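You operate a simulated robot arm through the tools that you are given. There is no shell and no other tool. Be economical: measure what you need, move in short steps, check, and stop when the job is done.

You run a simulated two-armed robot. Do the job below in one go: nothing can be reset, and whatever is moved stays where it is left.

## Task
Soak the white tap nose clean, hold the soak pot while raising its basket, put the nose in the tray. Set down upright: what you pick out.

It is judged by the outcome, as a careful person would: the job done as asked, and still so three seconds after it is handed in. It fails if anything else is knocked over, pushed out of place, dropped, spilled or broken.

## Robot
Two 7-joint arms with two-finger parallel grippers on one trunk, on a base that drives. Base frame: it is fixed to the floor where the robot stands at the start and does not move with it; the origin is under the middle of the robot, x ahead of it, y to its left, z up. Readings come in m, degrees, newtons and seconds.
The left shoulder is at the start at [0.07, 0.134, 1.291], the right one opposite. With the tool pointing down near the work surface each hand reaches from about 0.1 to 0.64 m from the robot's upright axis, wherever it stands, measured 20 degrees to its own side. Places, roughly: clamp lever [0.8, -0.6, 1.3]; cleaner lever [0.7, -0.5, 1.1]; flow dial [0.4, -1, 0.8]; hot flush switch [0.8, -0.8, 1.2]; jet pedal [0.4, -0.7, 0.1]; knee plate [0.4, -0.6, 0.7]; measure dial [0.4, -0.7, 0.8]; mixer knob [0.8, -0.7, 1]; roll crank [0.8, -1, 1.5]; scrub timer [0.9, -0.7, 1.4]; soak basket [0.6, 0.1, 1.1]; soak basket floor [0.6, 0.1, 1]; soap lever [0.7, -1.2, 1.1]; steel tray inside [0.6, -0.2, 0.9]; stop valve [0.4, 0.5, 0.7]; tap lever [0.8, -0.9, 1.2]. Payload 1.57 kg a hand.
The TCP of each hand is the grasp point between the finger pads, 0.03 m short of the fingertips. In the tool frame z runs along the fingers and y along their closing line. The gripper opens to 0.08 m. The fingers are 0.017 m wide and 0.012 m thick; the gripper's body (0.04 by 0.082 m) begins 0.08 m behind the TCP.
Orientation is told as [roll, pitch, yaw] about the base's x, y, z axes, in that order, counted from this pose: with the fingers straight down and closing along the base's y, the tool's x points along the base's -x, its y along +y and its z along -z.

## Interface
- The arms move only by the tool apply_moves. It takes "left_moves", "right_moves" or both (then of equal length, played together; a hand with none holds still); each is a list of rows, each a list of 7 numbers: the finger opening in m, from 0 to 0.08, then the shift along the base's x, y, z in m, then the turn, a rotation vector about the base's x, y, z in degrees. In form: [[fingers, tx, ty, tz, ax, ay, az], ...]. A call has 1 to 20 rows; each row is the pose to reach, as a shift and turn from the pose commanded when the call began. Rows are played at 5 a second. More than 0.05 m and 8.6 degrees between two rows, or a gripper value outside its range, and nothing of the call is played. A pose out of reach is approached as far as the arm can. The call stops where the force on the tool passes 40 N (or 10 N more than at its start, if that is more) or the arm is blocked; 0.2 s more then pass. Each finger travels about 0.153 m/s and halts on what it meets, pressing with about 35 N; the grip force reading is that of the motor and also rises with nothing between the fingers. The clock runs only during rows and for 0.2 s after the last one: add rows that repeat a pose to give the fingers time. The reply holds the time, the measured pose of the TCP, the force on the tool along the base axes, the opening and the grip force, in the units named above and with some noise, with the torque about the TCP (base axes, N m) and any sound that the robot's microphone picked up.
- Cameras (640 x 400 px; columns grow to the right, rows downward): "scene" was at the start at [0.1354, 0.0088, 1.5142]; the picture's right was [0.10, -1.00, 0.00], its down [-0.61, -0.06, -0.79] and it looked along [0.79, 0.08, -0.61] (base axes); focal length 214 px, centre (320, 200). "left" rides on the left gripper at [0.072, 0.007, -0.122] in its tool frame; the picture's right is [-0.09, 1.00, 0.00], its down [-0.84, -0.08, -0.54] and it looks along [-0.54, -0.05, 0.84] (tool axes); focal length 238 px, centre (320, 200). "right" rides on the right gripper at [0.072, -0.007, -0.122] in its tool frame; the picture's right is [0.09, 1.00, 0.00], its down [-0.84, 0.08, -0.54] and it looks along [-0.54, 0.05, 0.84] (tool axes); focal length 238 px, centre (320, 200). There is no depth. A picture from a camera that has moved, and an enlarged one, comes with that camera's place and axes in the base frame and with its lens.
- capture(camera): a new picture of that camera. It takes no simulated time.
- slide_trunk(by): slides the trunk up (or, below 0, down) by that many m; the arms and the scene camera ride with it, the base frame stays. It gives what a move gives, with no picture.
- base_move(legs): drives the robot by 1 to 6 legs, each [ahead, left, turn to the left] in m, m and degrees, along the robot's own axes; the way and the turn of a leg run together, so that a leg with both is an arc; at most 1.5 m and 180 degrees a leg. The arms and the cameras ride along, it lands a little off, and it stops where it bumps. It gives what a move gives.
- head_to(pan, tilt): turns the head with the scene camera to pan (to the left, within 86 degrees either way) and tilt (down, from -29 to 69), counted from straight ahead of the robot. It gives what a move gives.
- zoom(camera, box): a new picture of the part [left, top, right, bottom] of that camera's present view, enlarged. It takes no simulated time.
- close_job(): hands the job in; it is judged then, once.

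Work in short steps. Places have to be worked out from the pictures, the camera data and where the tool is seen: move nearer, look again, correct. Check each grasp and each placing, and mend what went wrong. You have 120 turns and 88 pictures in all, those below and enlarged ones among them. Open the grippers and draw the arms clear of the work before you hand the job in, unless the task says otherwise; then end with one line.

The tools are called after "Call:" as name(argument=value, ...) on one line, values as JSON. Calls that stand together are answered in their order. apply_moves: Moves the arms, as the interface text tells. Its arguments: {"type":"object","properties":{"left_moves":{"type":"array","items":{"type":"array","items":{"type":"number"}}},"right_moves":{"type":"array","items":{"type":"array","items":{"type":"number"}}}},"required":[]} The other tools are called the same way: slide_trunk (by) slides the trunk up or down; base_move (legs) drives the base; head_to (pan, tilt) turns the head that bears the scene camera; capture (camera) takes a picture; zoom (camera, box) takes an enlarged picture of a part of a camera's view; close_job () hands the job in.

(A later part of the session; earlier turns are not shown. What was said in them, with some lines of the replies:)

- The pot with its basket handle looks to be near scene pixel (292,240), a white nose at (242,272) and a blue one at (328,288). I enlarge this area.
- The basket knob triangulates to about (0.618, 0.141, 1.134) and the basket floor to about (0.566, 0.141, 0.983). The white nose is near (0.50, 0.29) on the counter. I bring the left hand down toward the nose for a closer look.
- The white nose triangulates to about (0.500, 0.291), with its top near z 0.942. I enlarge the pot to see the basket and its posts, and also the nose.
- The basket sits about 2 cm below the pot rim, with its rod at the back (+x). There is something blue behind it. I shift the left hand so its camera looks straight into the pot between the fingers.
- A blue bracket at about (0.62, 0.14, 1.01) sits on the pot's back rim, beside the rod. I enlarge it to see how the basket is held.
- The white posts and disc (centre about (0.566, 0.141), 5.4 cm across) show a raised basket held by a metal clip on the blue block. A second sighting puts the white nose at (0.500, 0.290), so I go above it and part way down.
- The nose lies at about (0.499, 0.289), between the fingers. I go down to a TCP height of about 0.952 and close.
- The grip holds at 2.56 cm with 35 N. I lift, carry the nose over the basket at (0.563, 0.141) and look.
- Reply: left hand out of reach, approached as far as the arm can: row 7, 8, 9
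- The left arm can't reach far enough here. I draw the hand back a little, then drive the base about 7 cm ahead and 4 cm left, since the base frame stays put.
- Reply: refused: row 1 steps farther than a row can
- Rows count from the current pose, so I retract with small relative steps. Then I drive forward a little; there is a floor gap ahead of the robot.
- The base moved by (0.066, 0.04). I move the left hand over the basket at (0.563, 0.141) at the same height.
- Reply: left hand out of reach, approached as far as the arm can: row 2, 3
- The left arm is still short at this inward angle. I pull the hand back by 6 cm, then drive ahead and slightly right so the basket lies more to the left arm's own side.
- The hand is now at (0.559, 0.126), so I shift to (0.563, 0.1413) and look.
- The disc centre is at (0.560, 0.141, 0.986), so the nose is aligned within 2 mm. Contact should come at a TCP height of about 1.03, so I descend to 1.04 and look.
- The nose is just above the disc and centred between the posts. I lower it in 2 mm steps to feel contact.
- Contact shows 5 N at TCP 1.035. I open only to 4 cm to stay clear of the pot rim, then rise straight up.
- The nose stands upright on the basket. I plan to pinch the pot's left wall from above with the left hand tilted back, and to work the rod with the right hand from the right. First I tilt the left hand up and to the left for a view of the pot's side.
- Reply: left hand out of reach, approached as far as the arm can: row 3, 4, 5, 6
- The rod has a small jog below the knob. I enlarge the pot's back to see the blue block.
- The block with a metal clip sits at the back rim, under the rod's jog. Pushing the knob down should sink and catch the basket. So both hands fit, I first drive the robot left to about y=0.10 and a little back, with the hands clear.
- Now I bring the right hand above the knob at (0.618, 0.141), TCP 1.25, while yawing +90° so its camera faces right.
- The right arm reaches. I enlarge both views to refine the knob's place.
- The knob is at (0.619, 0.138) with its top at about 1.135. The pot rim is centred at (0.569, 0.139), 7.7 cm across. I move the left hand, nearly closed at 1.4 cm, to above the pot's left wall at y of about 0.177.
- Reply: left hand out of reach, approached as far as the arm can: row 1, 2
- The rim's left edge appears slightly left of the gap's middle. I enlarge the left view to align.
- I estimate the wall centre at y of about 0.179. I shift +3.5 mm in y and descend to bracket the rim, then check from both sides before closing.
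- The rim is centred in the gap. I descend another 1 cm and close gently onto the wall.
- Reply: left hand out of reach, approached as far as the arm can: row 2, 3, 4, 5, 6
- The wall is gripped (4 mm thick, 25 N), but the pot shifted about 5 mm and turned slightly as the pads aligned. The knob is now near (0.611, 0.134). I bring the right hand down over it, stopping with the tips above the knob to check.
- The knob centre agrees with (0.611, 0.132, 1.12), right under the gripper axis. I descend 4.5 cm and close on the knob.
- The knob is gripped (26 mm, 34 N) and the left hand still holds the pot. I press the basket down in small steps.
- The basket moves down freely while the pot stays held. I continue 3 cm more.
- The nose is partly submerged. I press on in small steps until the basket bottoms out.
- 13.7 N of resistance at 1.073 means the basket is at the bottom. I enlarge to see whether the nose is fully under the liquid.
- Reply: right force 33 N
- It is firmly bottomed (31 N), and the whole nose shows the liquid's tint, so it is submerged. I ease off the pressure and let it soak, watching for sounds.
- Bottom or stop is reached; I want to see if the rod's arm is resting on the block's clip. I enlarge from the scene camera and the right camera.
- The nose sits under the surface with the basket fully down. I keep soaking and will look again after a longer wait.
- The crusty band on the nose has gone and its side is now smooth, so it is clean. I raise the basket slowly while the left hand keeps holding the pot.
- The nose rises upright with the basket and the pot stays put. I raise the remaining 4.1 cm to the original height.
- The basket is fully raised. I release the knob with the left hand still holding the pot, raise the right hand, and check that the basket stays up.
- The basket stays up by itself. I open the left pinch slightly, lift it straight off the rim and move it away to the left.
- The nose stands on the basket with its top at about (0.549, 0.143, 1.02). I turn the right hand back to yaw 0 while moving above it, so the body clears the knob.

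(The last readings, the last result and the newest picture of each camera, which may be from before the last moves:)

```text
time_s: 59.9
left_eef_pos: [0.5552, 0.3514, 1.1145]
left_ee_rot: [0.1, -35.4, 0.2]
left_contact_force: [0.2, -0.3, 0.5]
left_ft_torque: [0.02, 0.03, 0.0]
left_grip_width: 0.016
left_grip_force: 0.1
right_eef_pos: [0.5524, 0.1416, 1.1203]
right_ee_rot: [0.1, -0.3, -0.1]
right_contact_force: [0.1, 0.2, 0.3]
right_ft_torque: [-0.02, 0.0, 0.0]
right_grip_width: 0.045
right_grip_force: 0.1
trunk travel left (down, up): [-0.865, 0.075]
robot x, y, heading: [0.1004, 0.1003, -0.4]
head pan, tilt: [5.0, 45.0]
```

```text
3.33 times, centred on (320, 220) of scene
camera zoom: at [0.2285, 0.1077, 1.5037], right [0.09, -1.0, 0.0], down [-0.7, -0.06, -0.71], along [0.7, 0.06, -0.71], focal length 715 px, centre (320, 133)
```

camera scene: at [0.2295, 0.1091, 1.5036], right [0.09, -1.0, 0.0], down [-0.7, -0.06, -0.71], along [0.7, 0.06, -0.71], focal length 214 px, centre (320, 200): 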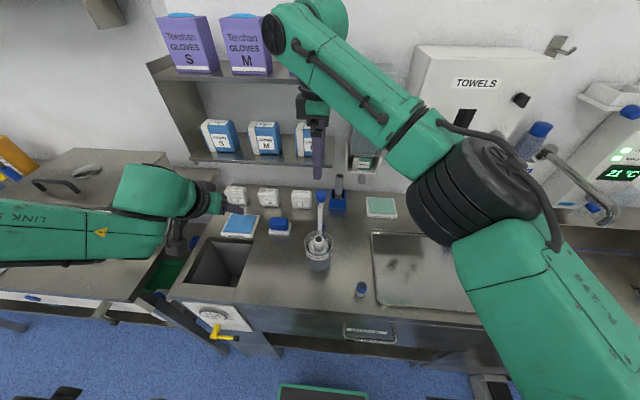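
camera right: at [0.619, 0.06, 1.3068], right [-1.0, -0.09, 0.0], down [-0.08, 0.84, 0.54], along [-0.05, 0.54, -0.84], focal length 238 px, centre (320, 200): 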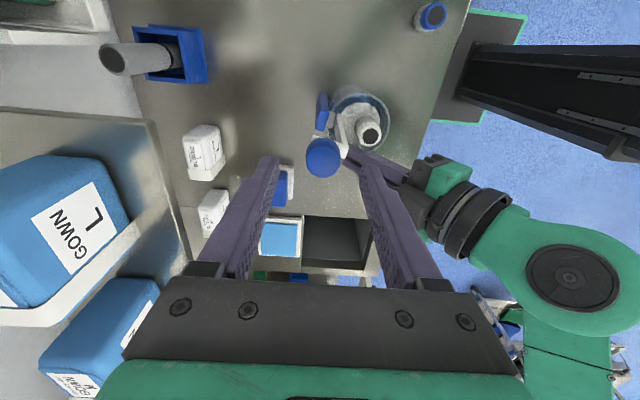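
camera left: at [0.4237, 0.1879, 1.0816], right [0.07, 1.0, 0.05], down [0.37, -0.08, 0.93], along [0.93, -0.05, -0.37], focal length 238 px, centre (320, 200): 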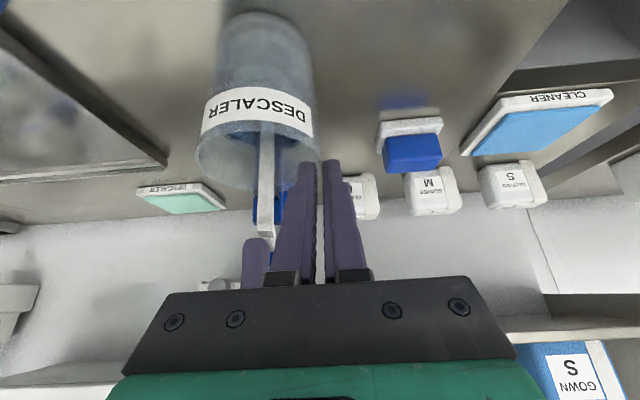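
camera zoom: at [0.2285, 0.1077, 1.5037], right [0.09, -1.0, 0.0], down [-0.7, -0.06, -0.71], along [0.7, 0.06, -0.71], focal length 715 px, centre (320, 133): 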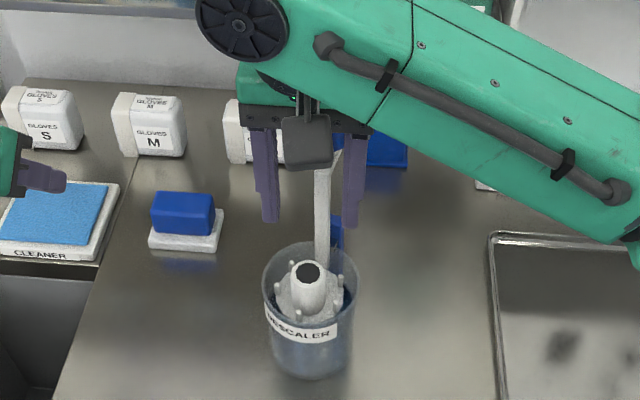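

The nose is at (0.549, 0.145) between the fingers. I correct by (-2, +3) mm, go down to TCP 1.040 with the tips just above the rim, and close.

Call:
apply_moves(right_moves=[[0.045, -0.002, 0.003, -0.03, 0, 0, 0], [0.045, -0.002, 0.003, -0.06, 0, 0, 0], [0.045, -0.002, 0.003, -0.081, 0, 0, 0], [0.035, -0.002, 0.003, -0.081, 0, 0, 0], [0.02, -0.002, 0.003, -0.081, 0, 0, 0], [0.01, -0.002, 0.003, -0.081, 0, 0, 0], [0.01, -0.002, 0.003, -0.081, 0, 0, 0]])

Call:
zoom(camera="scene", box=[270, 160, 370, 280])

```text
time_s: 61.5
left_eef_pos: [0.5553, 0.3514, 1.1141]
left_ee_rot: [0.1, -35.4, 0.0]
left_contact_force: [0.0, 0.5, -0.2]
left_ft_torque: [0.01, -0.02, 0.02]
left_grip_width: 0.016
left_grip_force: 0.0
right_eef_pos: [0.5471, 0.1448, 1.0403]
right_ee_rot: [0.1, -0.1, 0.0]
right_contact_force: [0.3, 0.0, 0.3]
right_ft_torque: [0.01, 0.03, -0.01]
right_grip_width: 0.0253
right_grip_force: 34.5
trunk travel left (down, up): [-0.865, 0.075]
robot x, y, heading: [0.1015, 0.1014, -0.2]
head pan, tilt: [5.0, 45.0]
```

```text
3.33 times, centred on (320, 220) of scene
camera zoom: at [0.2288, 0.1076, 1.5037], right [0.09, -1.0, 0.0], down [-0.7, -0.06, -0.71], along [0.7, 0.06, -0.71], focal length 715 px, centre (320, 133)
```

zoom: 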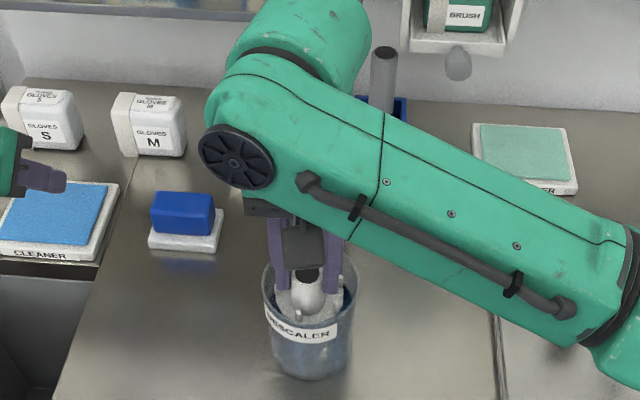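

The nose is gripped at 25.3 mm, 34 N. I lift it straight up, pausing briefly to drain.

Call:
apply_moves(right_moves=[[0.01, 0, 0, 0.02, 0, 0, 0], [0.01, 0, 0, 0.04, 0, 0, 0], [0.01, 0, 0, 0.04, 0, 0, 0], [0.01, 0, 0, 0.04, 0, 0, 0], [0.01, 0, 0, 0.08, 0, 0, 0], [0.01, 0, 0, 0.11, 0, 0, 0], [0.01, 0, 0, 0.11, 0, 0, 0], [0.01, 0, 0, 0.11, 0, 0, 0]])

Call:
capture(camera="scene")

Call:
zoom(camera="right", box=[230, 70, 410, 230])

```text
time_s: 63.3
left_eef_pos: [0.5562, 0.3514, 1.1135]
left_ee_rot: [0.2, -35.3, 0.2]
left_contact_force: [-0.6, 0.3, 0.0]
left_ft_torque: [0.03, 0.01, -0.03]
left_grip_width: 0.0161
left_grip_force: 0.0
right_eef_pos: [0.5473, 0.1454, 1.151]
right_ee_rot: [0.0, -0.1, -0.1]
right_contact_force: [0.3, 0.5, -0.8]
right_ft_torque: [0.0, 0.02, 0.0]
right_grip_width: 0.0256
right_grip_force: 35.1
trunk travel left (down, up): [-0.865, 0.075]
robot x, y, heading: [0.0996, 0.1013, -0.2]
head pan, tilt: [5.0, 45.0]
```

```text
23 pictures are left
camera scene: at [0.2289, 0.1077, 1.5037], right [0.09, -1.0, 0.0], down [-0.7, -0.06, -0.71], along [0.7, 0.06, -0.71], focal length 214 px, centre (320, 200)
```

scene: 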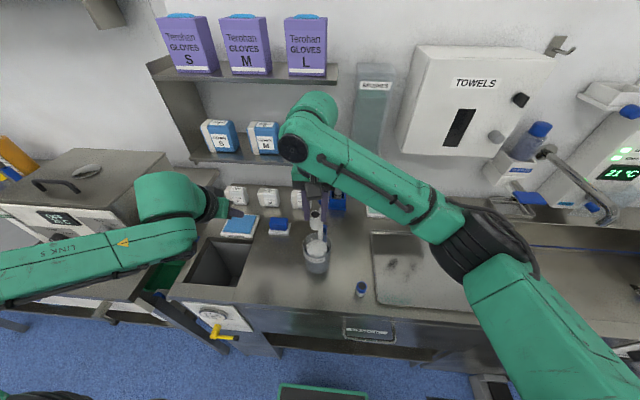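

```text
2.50 times, centred on (320, 150) of right
camera zoom: at [0.4761, 0.1385, 1.2705], right [-0.09, 1.0, 0.0], down [0.84, 0.08, 0.54], along [0.54, 0.05, -0.84], focal length 596 px, centre (320, 325)
```

zoom: 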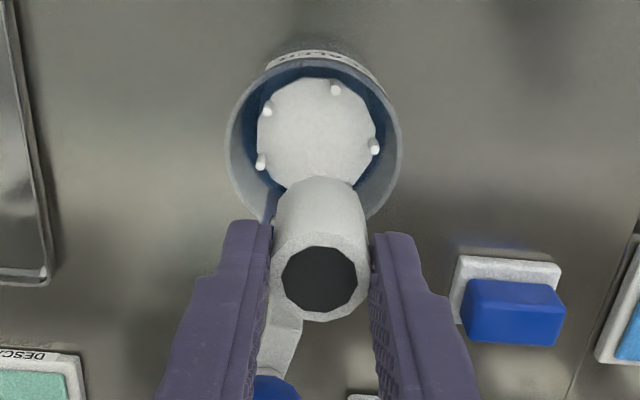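

The nose is held upright and the pot and basket stand fine. The tray interior is centred near (0.56, -0.19), so I carry the nose across to above (0.56, -0.14).

Call:
apply_moves(right_moves=[[0.01, 0.0, -0.03, 0.01, 0, 0, 0], [0.01, 0.0, -0.07, 0.01, 0, 0, 0], [0.01, 0.003, -0.11, 0.01, 0, 0, 0], [0.01, 0.006, -0.15, 0.01, 0, 0, 0], [0.01, 0.009, -0.19, 0.01, 0, 0, 0], [0.01, 0.013, -0.23, 0.0, 0, 0, 0], [0.01, 0.013, -0.265, -0.03, 0, 0, 0], [0.01, 0.013, -0.285, -0.07, 0, 0, 0]])

Call:
capture(camera="scene")

Call:
capture(camera="right")

```text
time_s: 65.1
left_eef_pos: [0.5559, 0.3497, 1.113]
left_ee_rot: [0.2, -35.4, 0.2]
left_contact_force: [0.1, 0.4, -0.4]
left_ft_torque: [0.02, 0.02, -0.01]
left_grip_width: 0.0161
left_grip_force: 0.2
right_eef_pos: [0.5635, -0.1421, 1.0786]
right_ee_rot: [0.3, -0.2, 0.0]
right_contact_force: [0.2, 0.0, -0.2]
right_ft_torque: [0.02, -0.02, 0.0]
right_grip_width: 0.026
right_grip_force: 34.5
trunk travel left (down, up): [-0.865, 0.075]
robot x, y, heading: [0.0971, 0.1024, 0.2]
head pan, tilt: [5.0, 45.0]
```

```text
21 pictures are left
camera scene: at [0.2292, 0.1064, 1.5037], right [0.09, -1.0, 0.0], down [-0.7, -0.06, -0.71], along [0.7, 0.06, -0.71], focal length 214 px, centre (320, 200)
```

scene: 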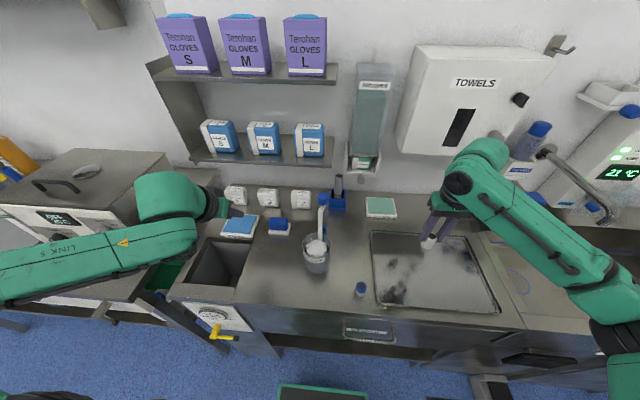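

```text
20 pictures are left
camera right: at [0.4918, -0.1488, 1.1998], right [-0.09, 1.0, 0.0], down [0.84, 0.08, 0.54], along [0.54, 0.05, -0.84], focal length 238 px, centre (320, 200)
```

right: 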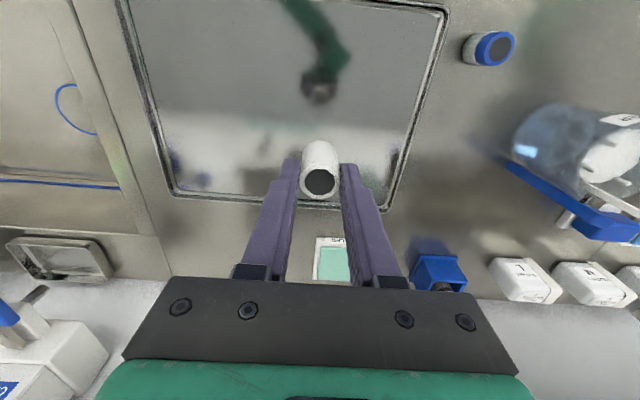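

The nose's landing point falls well inside the tray. I lower to TCP 0.975, then in 3 mm steps to feel contact.

Call:
apply_moves(right_moves=[[0.01, 0, 0, -0.04, 0, 0, 0], [0.01, 0, 0, -0.08, 0, 0, 0], [0.01, 0, 0, -0.1, 0, 0, 0], [0.01, 0, 0, -0.1, 0, 0, 0]])

Call:
apply_moves(right_moves=[[0.01, 0, 0, -0.003, 0, 0, 0], [0.01, 0, 0, -0.006, 0, 0, 0], [0.01, 0, 0, -0.009, 0, 0, 0], [0.01, 0, 0, -0.009, 0, 0, 0]])

Call:
zoom(camera="scene", box=[380, 190, 500, 290])

```text
time_s: 66.1
left_eef_pos: [0.5563, 0.3517, 1.1147]
left_ee_rot: [0.1, -35.4, 0.1]
left_contact_force: [0.5, -0.2, 0.2]
left_ft_torque: [-0.03, 0.02, 0.0]
left_grip_width: 0.016
left_grip_force: 0.1
right_eef_pos: [0.5603, -0.1401, 0.9816]
right_ee_rot: [0.1, -0.1, 0.0]
right_contact_force: [0.2, -0.2, -0.3]
right_ft_torque: [0.0, 0.02, 0.0]
right_grip_width: 0.0258
right_grip_force: 35.1
trunk travel left (down, up): [-0.865, 0.075]
robot x, y, heading: [0.1004, 0.098, 0.1]
head pan, tilt: [5.0, 45.0]
```

```text
time_s: 67.1
left_eef_pos: [0.5553, 0.3517, 1.1137]
left_ee_rot: [0.1, -35.4, 0.1]
left_contact_force: [0.5, -0.5, -0.4]
left_ft_torque: [-0.03, -0.01, -0.04]
left_grip_width: 0.0158
left_grip_force: 0.1
right_eef_pos: [0.5614, -0.1401, 0.9715]
right_ee_rot: [0.2, -0.1, 0.0]
right_contact_force: [0.0, 0.2, 0.4]
right_ft_torque: [-0.04, 0.0, -0.02]
right_grip_width: 0.0258
right_grip_force: 34.7
trunk travel left (down, up): [-0.865, 0.075]
robot x, y, heading: [0.098, 0.0988, -0.1]
head pan, tilt: [5.0, 45.0]
```

```text
4.00 times, centred on (440, 240) of scene
camera zoom: at [0.2288, 0.1075, 1.5037], right [0.09, -1.0, 0.0], down [-0.7, -0.06, -0.71], along [0.7, 0.06, -0.71], focal length 858 px, centre (-160, 40)
```

zoom: 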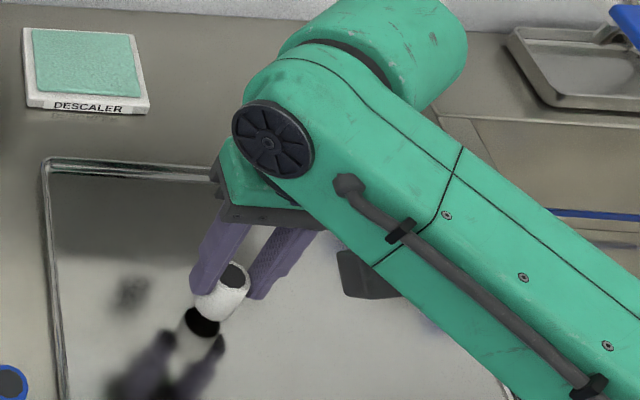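

Not in contact yet: the reflection is separate. I continue down in 2–3 mm steps.

Call:
apply_moves(right_moves=[[0.01, 0, 0, -0.003, 0, 0, 0], [0.01, 0, 0, -0.006, 0, 0, 0], [0.01, 0, 0, -0.009, 0, 0, 0], [0.01, 0, 0, -0.009, 0, 0, 0]])

```text
time_s: 68.1
left_eef_pos: [0.555, 0.3521, 1.1135]
left_ee_rot: [0.1, -35.5, 0.1]
left_contact_force: [-0.2, 0.0, 0.2]
left_ft_torque: [-0.03, -0.03, 0.02]
left_grip_width: 0.0161
left_grip_force: 0.1
right_eef_pos: [0.5617, -0.1408, 0.9619]
right_ee_rot: [0.1, -0.1, 0.0]
right_contact_force: [0.4, 0.2, -0.4]
right_ft_torque: [-0.06, 0.01, 0.02]
right_grip_width: 0.0257
right_grip_force: 35.6
trunk travel left (down, up): [-0.865, 0.075]
robot x, y, heading: [0.0972, 0.1031, 0.1]
head pan, tilt: [5.0, 45.0]
```

Still no contact at 0.962, so I keep lowering in small steps.

Call:
apply_moves(right_moves=[[0.01, 0, 0, -0.002, 0, 0, 0], [0.01, 0, 0, -0.004, 0, 0, 0], [0.01, 0, 0, -0.006, 0, 0, 0], [0.01, 0, 0, -0.006, 0, 0, 0]])

Call:
zoom(camera="scene", box=[400, 230, 460, 290])

```text
time_s: 69.1
left_eef_pos: [0.5538, 0.3535, 1.1143]
left_ee_rot: [0.2, -35.5, 0.1]
left_contact_force: [-0.2, -0.4, -0.1]
left_ft_torque: [0.02, 0.0, 0.0]
left_grip_width: 0.0162
left_grip_force: 0.0
right_eef_pos: [0.5617, -0.1399, 0.9593]
right_ee_rot: [0.1, -0.4, -0.1]
right_contact_force: [2.2, 0.4, 14.0]
right_ft_torque: [-0.05, -0.12, -0.01]
right_grip_width: 0.0256
right_grip_force: 35.1
trunk travel left (down, up): [-0.865, 0.075]
robot x, y, heading: [0.0956, 0.1008, -0.0]
head pan, tilt: [5.0, 45.0]
```

```text
6.67 times, centred on (430, 260) of scene
camera zoom: at [0.2268, 0.1086, 1.504], right [0.09, -1.0, 0.0], down [-0.7, -0.06, -0.71], along [0.71, 0.06, -0.71], focal length 1430 px, centre (-413, -200)
```

zoom: 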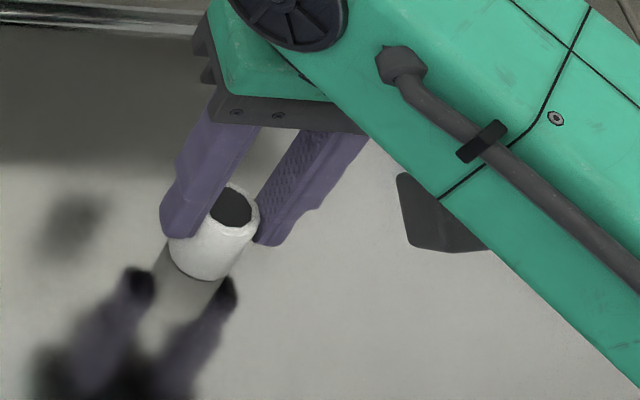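

Contact at 14 N: the nose stands on the tray floor. I relieve the pressure, open fully and rise.

Call:
apply_moves(right_moves=[[0.01, 0, 0, 0.003, 0, 0, 0], [0.035, 0, 0, 0.003, 0, 0, 0], [0.06, 0, 0, 0.003, 0, 0, 0], [0.06, 0, 0, 0.003, 0, 0, 0], [0.06, 0, 0, 0.03, 0, 0, 0], [0.06, 0, 0, 0.07, 0, 0, 0], [0.06, -0.02, -0.01, 0.11, 0, 0, 0], [0.06, -0.06, -0.02, 0.13, 0, 0, 0]])

Call:
capture(camera="right")

Call:
capture(camera="scene")

```text
time_s: 70.9
left_eef_pos: [0.5519, 0.3507, 1.1165]
left_ee_rot: [0.2, -35.6, 0.0]
left_contact_force: [-0.2, -0.4, 0.0]
left_ft_torque: [0.01, -0.03, 0.03]
left_grip_width: 0.0161
left_grip_force: 0.0
right_eef_pos: [0.4991, -0.1613, 1.0872]
right_ee_rot: [0.2, -0.2, 0.0]
right_contact_force: [-1.2, 0.7, 0.1]
right_ft_torque: [0.01, -0.06, 0.0]
right_grip_width: 0.06
right_grip_force: 0.0
trunk travel left (down, up): [-0.865, 0.075]
robot x, y, heading: [0.1001, 0.1018, 0.1]
head pan, tilt: [5.0, 45.0]
```

```text
17 pictures are left
camera right: at [0.4275, -0.1685, 1.2072], right [-0.09, 1.0, 0.0], down [0.83, 0.08, 0.55], along [0.54, 0.05, -0.84], focal length 238 px, centre (320, 200)
```

right: 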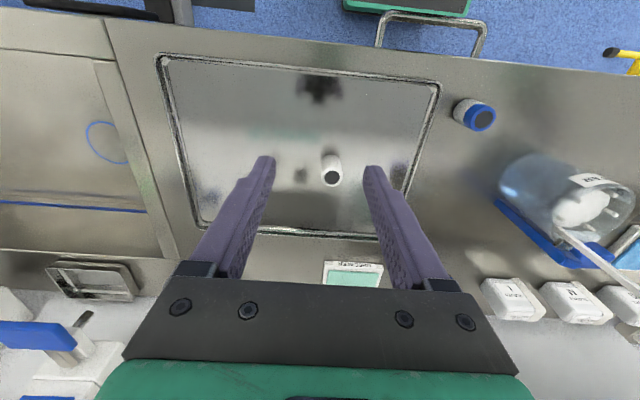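

```text
16 pictures are left
camera scene: at [0.2253, 0.106, 1.504], right [0.09, -1.0, 0.0], down [-0.7, -0.06, -0.71], along [0.71, 0.06, -0.71], focal length 214 px, centre (320, 200)
```

scene: 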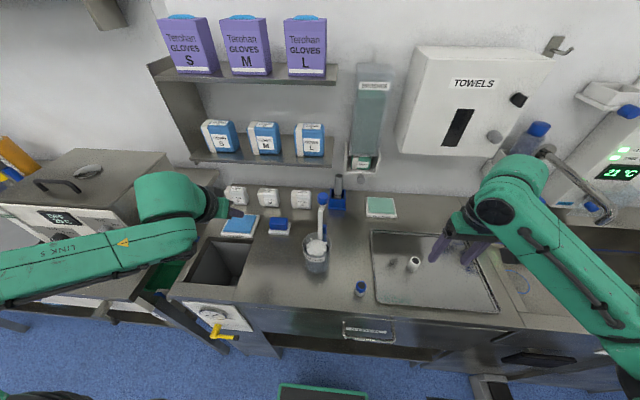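

The nose stands upright in the tray. I draw both arms up and clear, with the grippers open, then check once more.

Call:
apply_moves(left_moves=[[0.03, 0, 0.01, 0.04, 0, 0, 0], [0.05, 0, 0.02, 0.08, 0, 0, 0], [0.07, 0, 0.02, 0.12, 0, 0, 0], [0.08, 0, 0.02, 0.16, 0, 0, 0], [0.08, 0, 0.02, 0.16, 0, 0, 0]], right_moves=[[0.07, -0.02, -0.01, 0.04, 0, 0, 0], [0.08, -0.05, -0.02, 0.075, 0, 0, 0], [0.08, -0.08, -0.03, 0.11, 0, 0, 0], [0.08, -0.1, -0.03, 0.15, 0, 0, 0], [0.08, -0.1, -0.03, 0.18, 0, 0, 0]])

Call:
zoom(camera="scene", box=[280, 180, 500, 320])

Call:
zoom(camera="scene", box=[390, 245, 440, 285])

```text
time_s: 72.1
left_eef_pos: [0.5534, 0.372, 1.2718]
left_ee_rot: [0.0, -35.3, 0.1]
left_contact_force: [0.2, 0.7, -0.4]
left_ft_torque: [0.01, 0.01, 0.01]
left_grip_width: 0.08
left_grip_force: 0.1
right_eef_pos: [0.4021, -0.1877, 1.2653]
right_ee_rot: [0.1, -0.1, 0.0]
right_contact_force: [0.0, -0.2, 1.2]
right_ft_torque: [-0.02, 0.01, 0.0]
right_grip_width: 0.0798
right_grip_force: 0.0
trunk travel left (down, up): [-0.865, 0.075]
robot x, y, heading: [0.0979, 0.097, 0.2]
head pan, tilt: [5.0, 45.0]
```

```text
2.86 times, centred on (390, 250) of scene
camera zoom: at [0.229, 0.1085, 1.5036], right [0.09, -1.0, 0.0], down [-0.7, -0.06, -0.71], along [0.7, 0.06, -0.71], focal length 613 px, centre (120, 57)
```

zoom: 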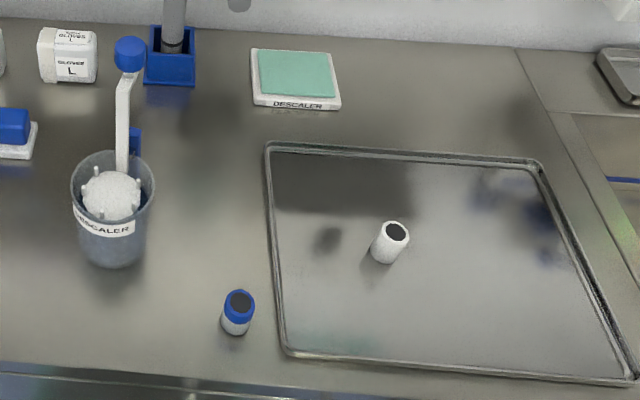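

```text
10.00 times, centred on (415, 265) of scene
camera zoom: at [0.229, 0.1085, 1.5036], right [0.09, -1.0, 0.0], down [-0.7, -0.06, -0.71], along [0.7, 0.06, -0.71], focal length 2145 px, centre (-630, -450)
```

zoom: 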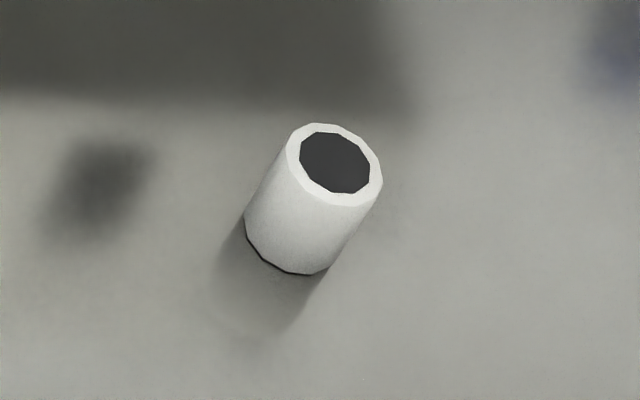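

The clean nose stands upright in the tray (the apparent lean is only perspective). The pot with its raised basket and the blue nose are standing, and both arms are clear. I hand in.

Call:
close_job()

```text
The job is handed in.
```

The white tap nose is soaked clean and stands upright in the steel tray; the basket was raised while the left hand held the pot, which ended up about 5 mm out of place and slightly turned.
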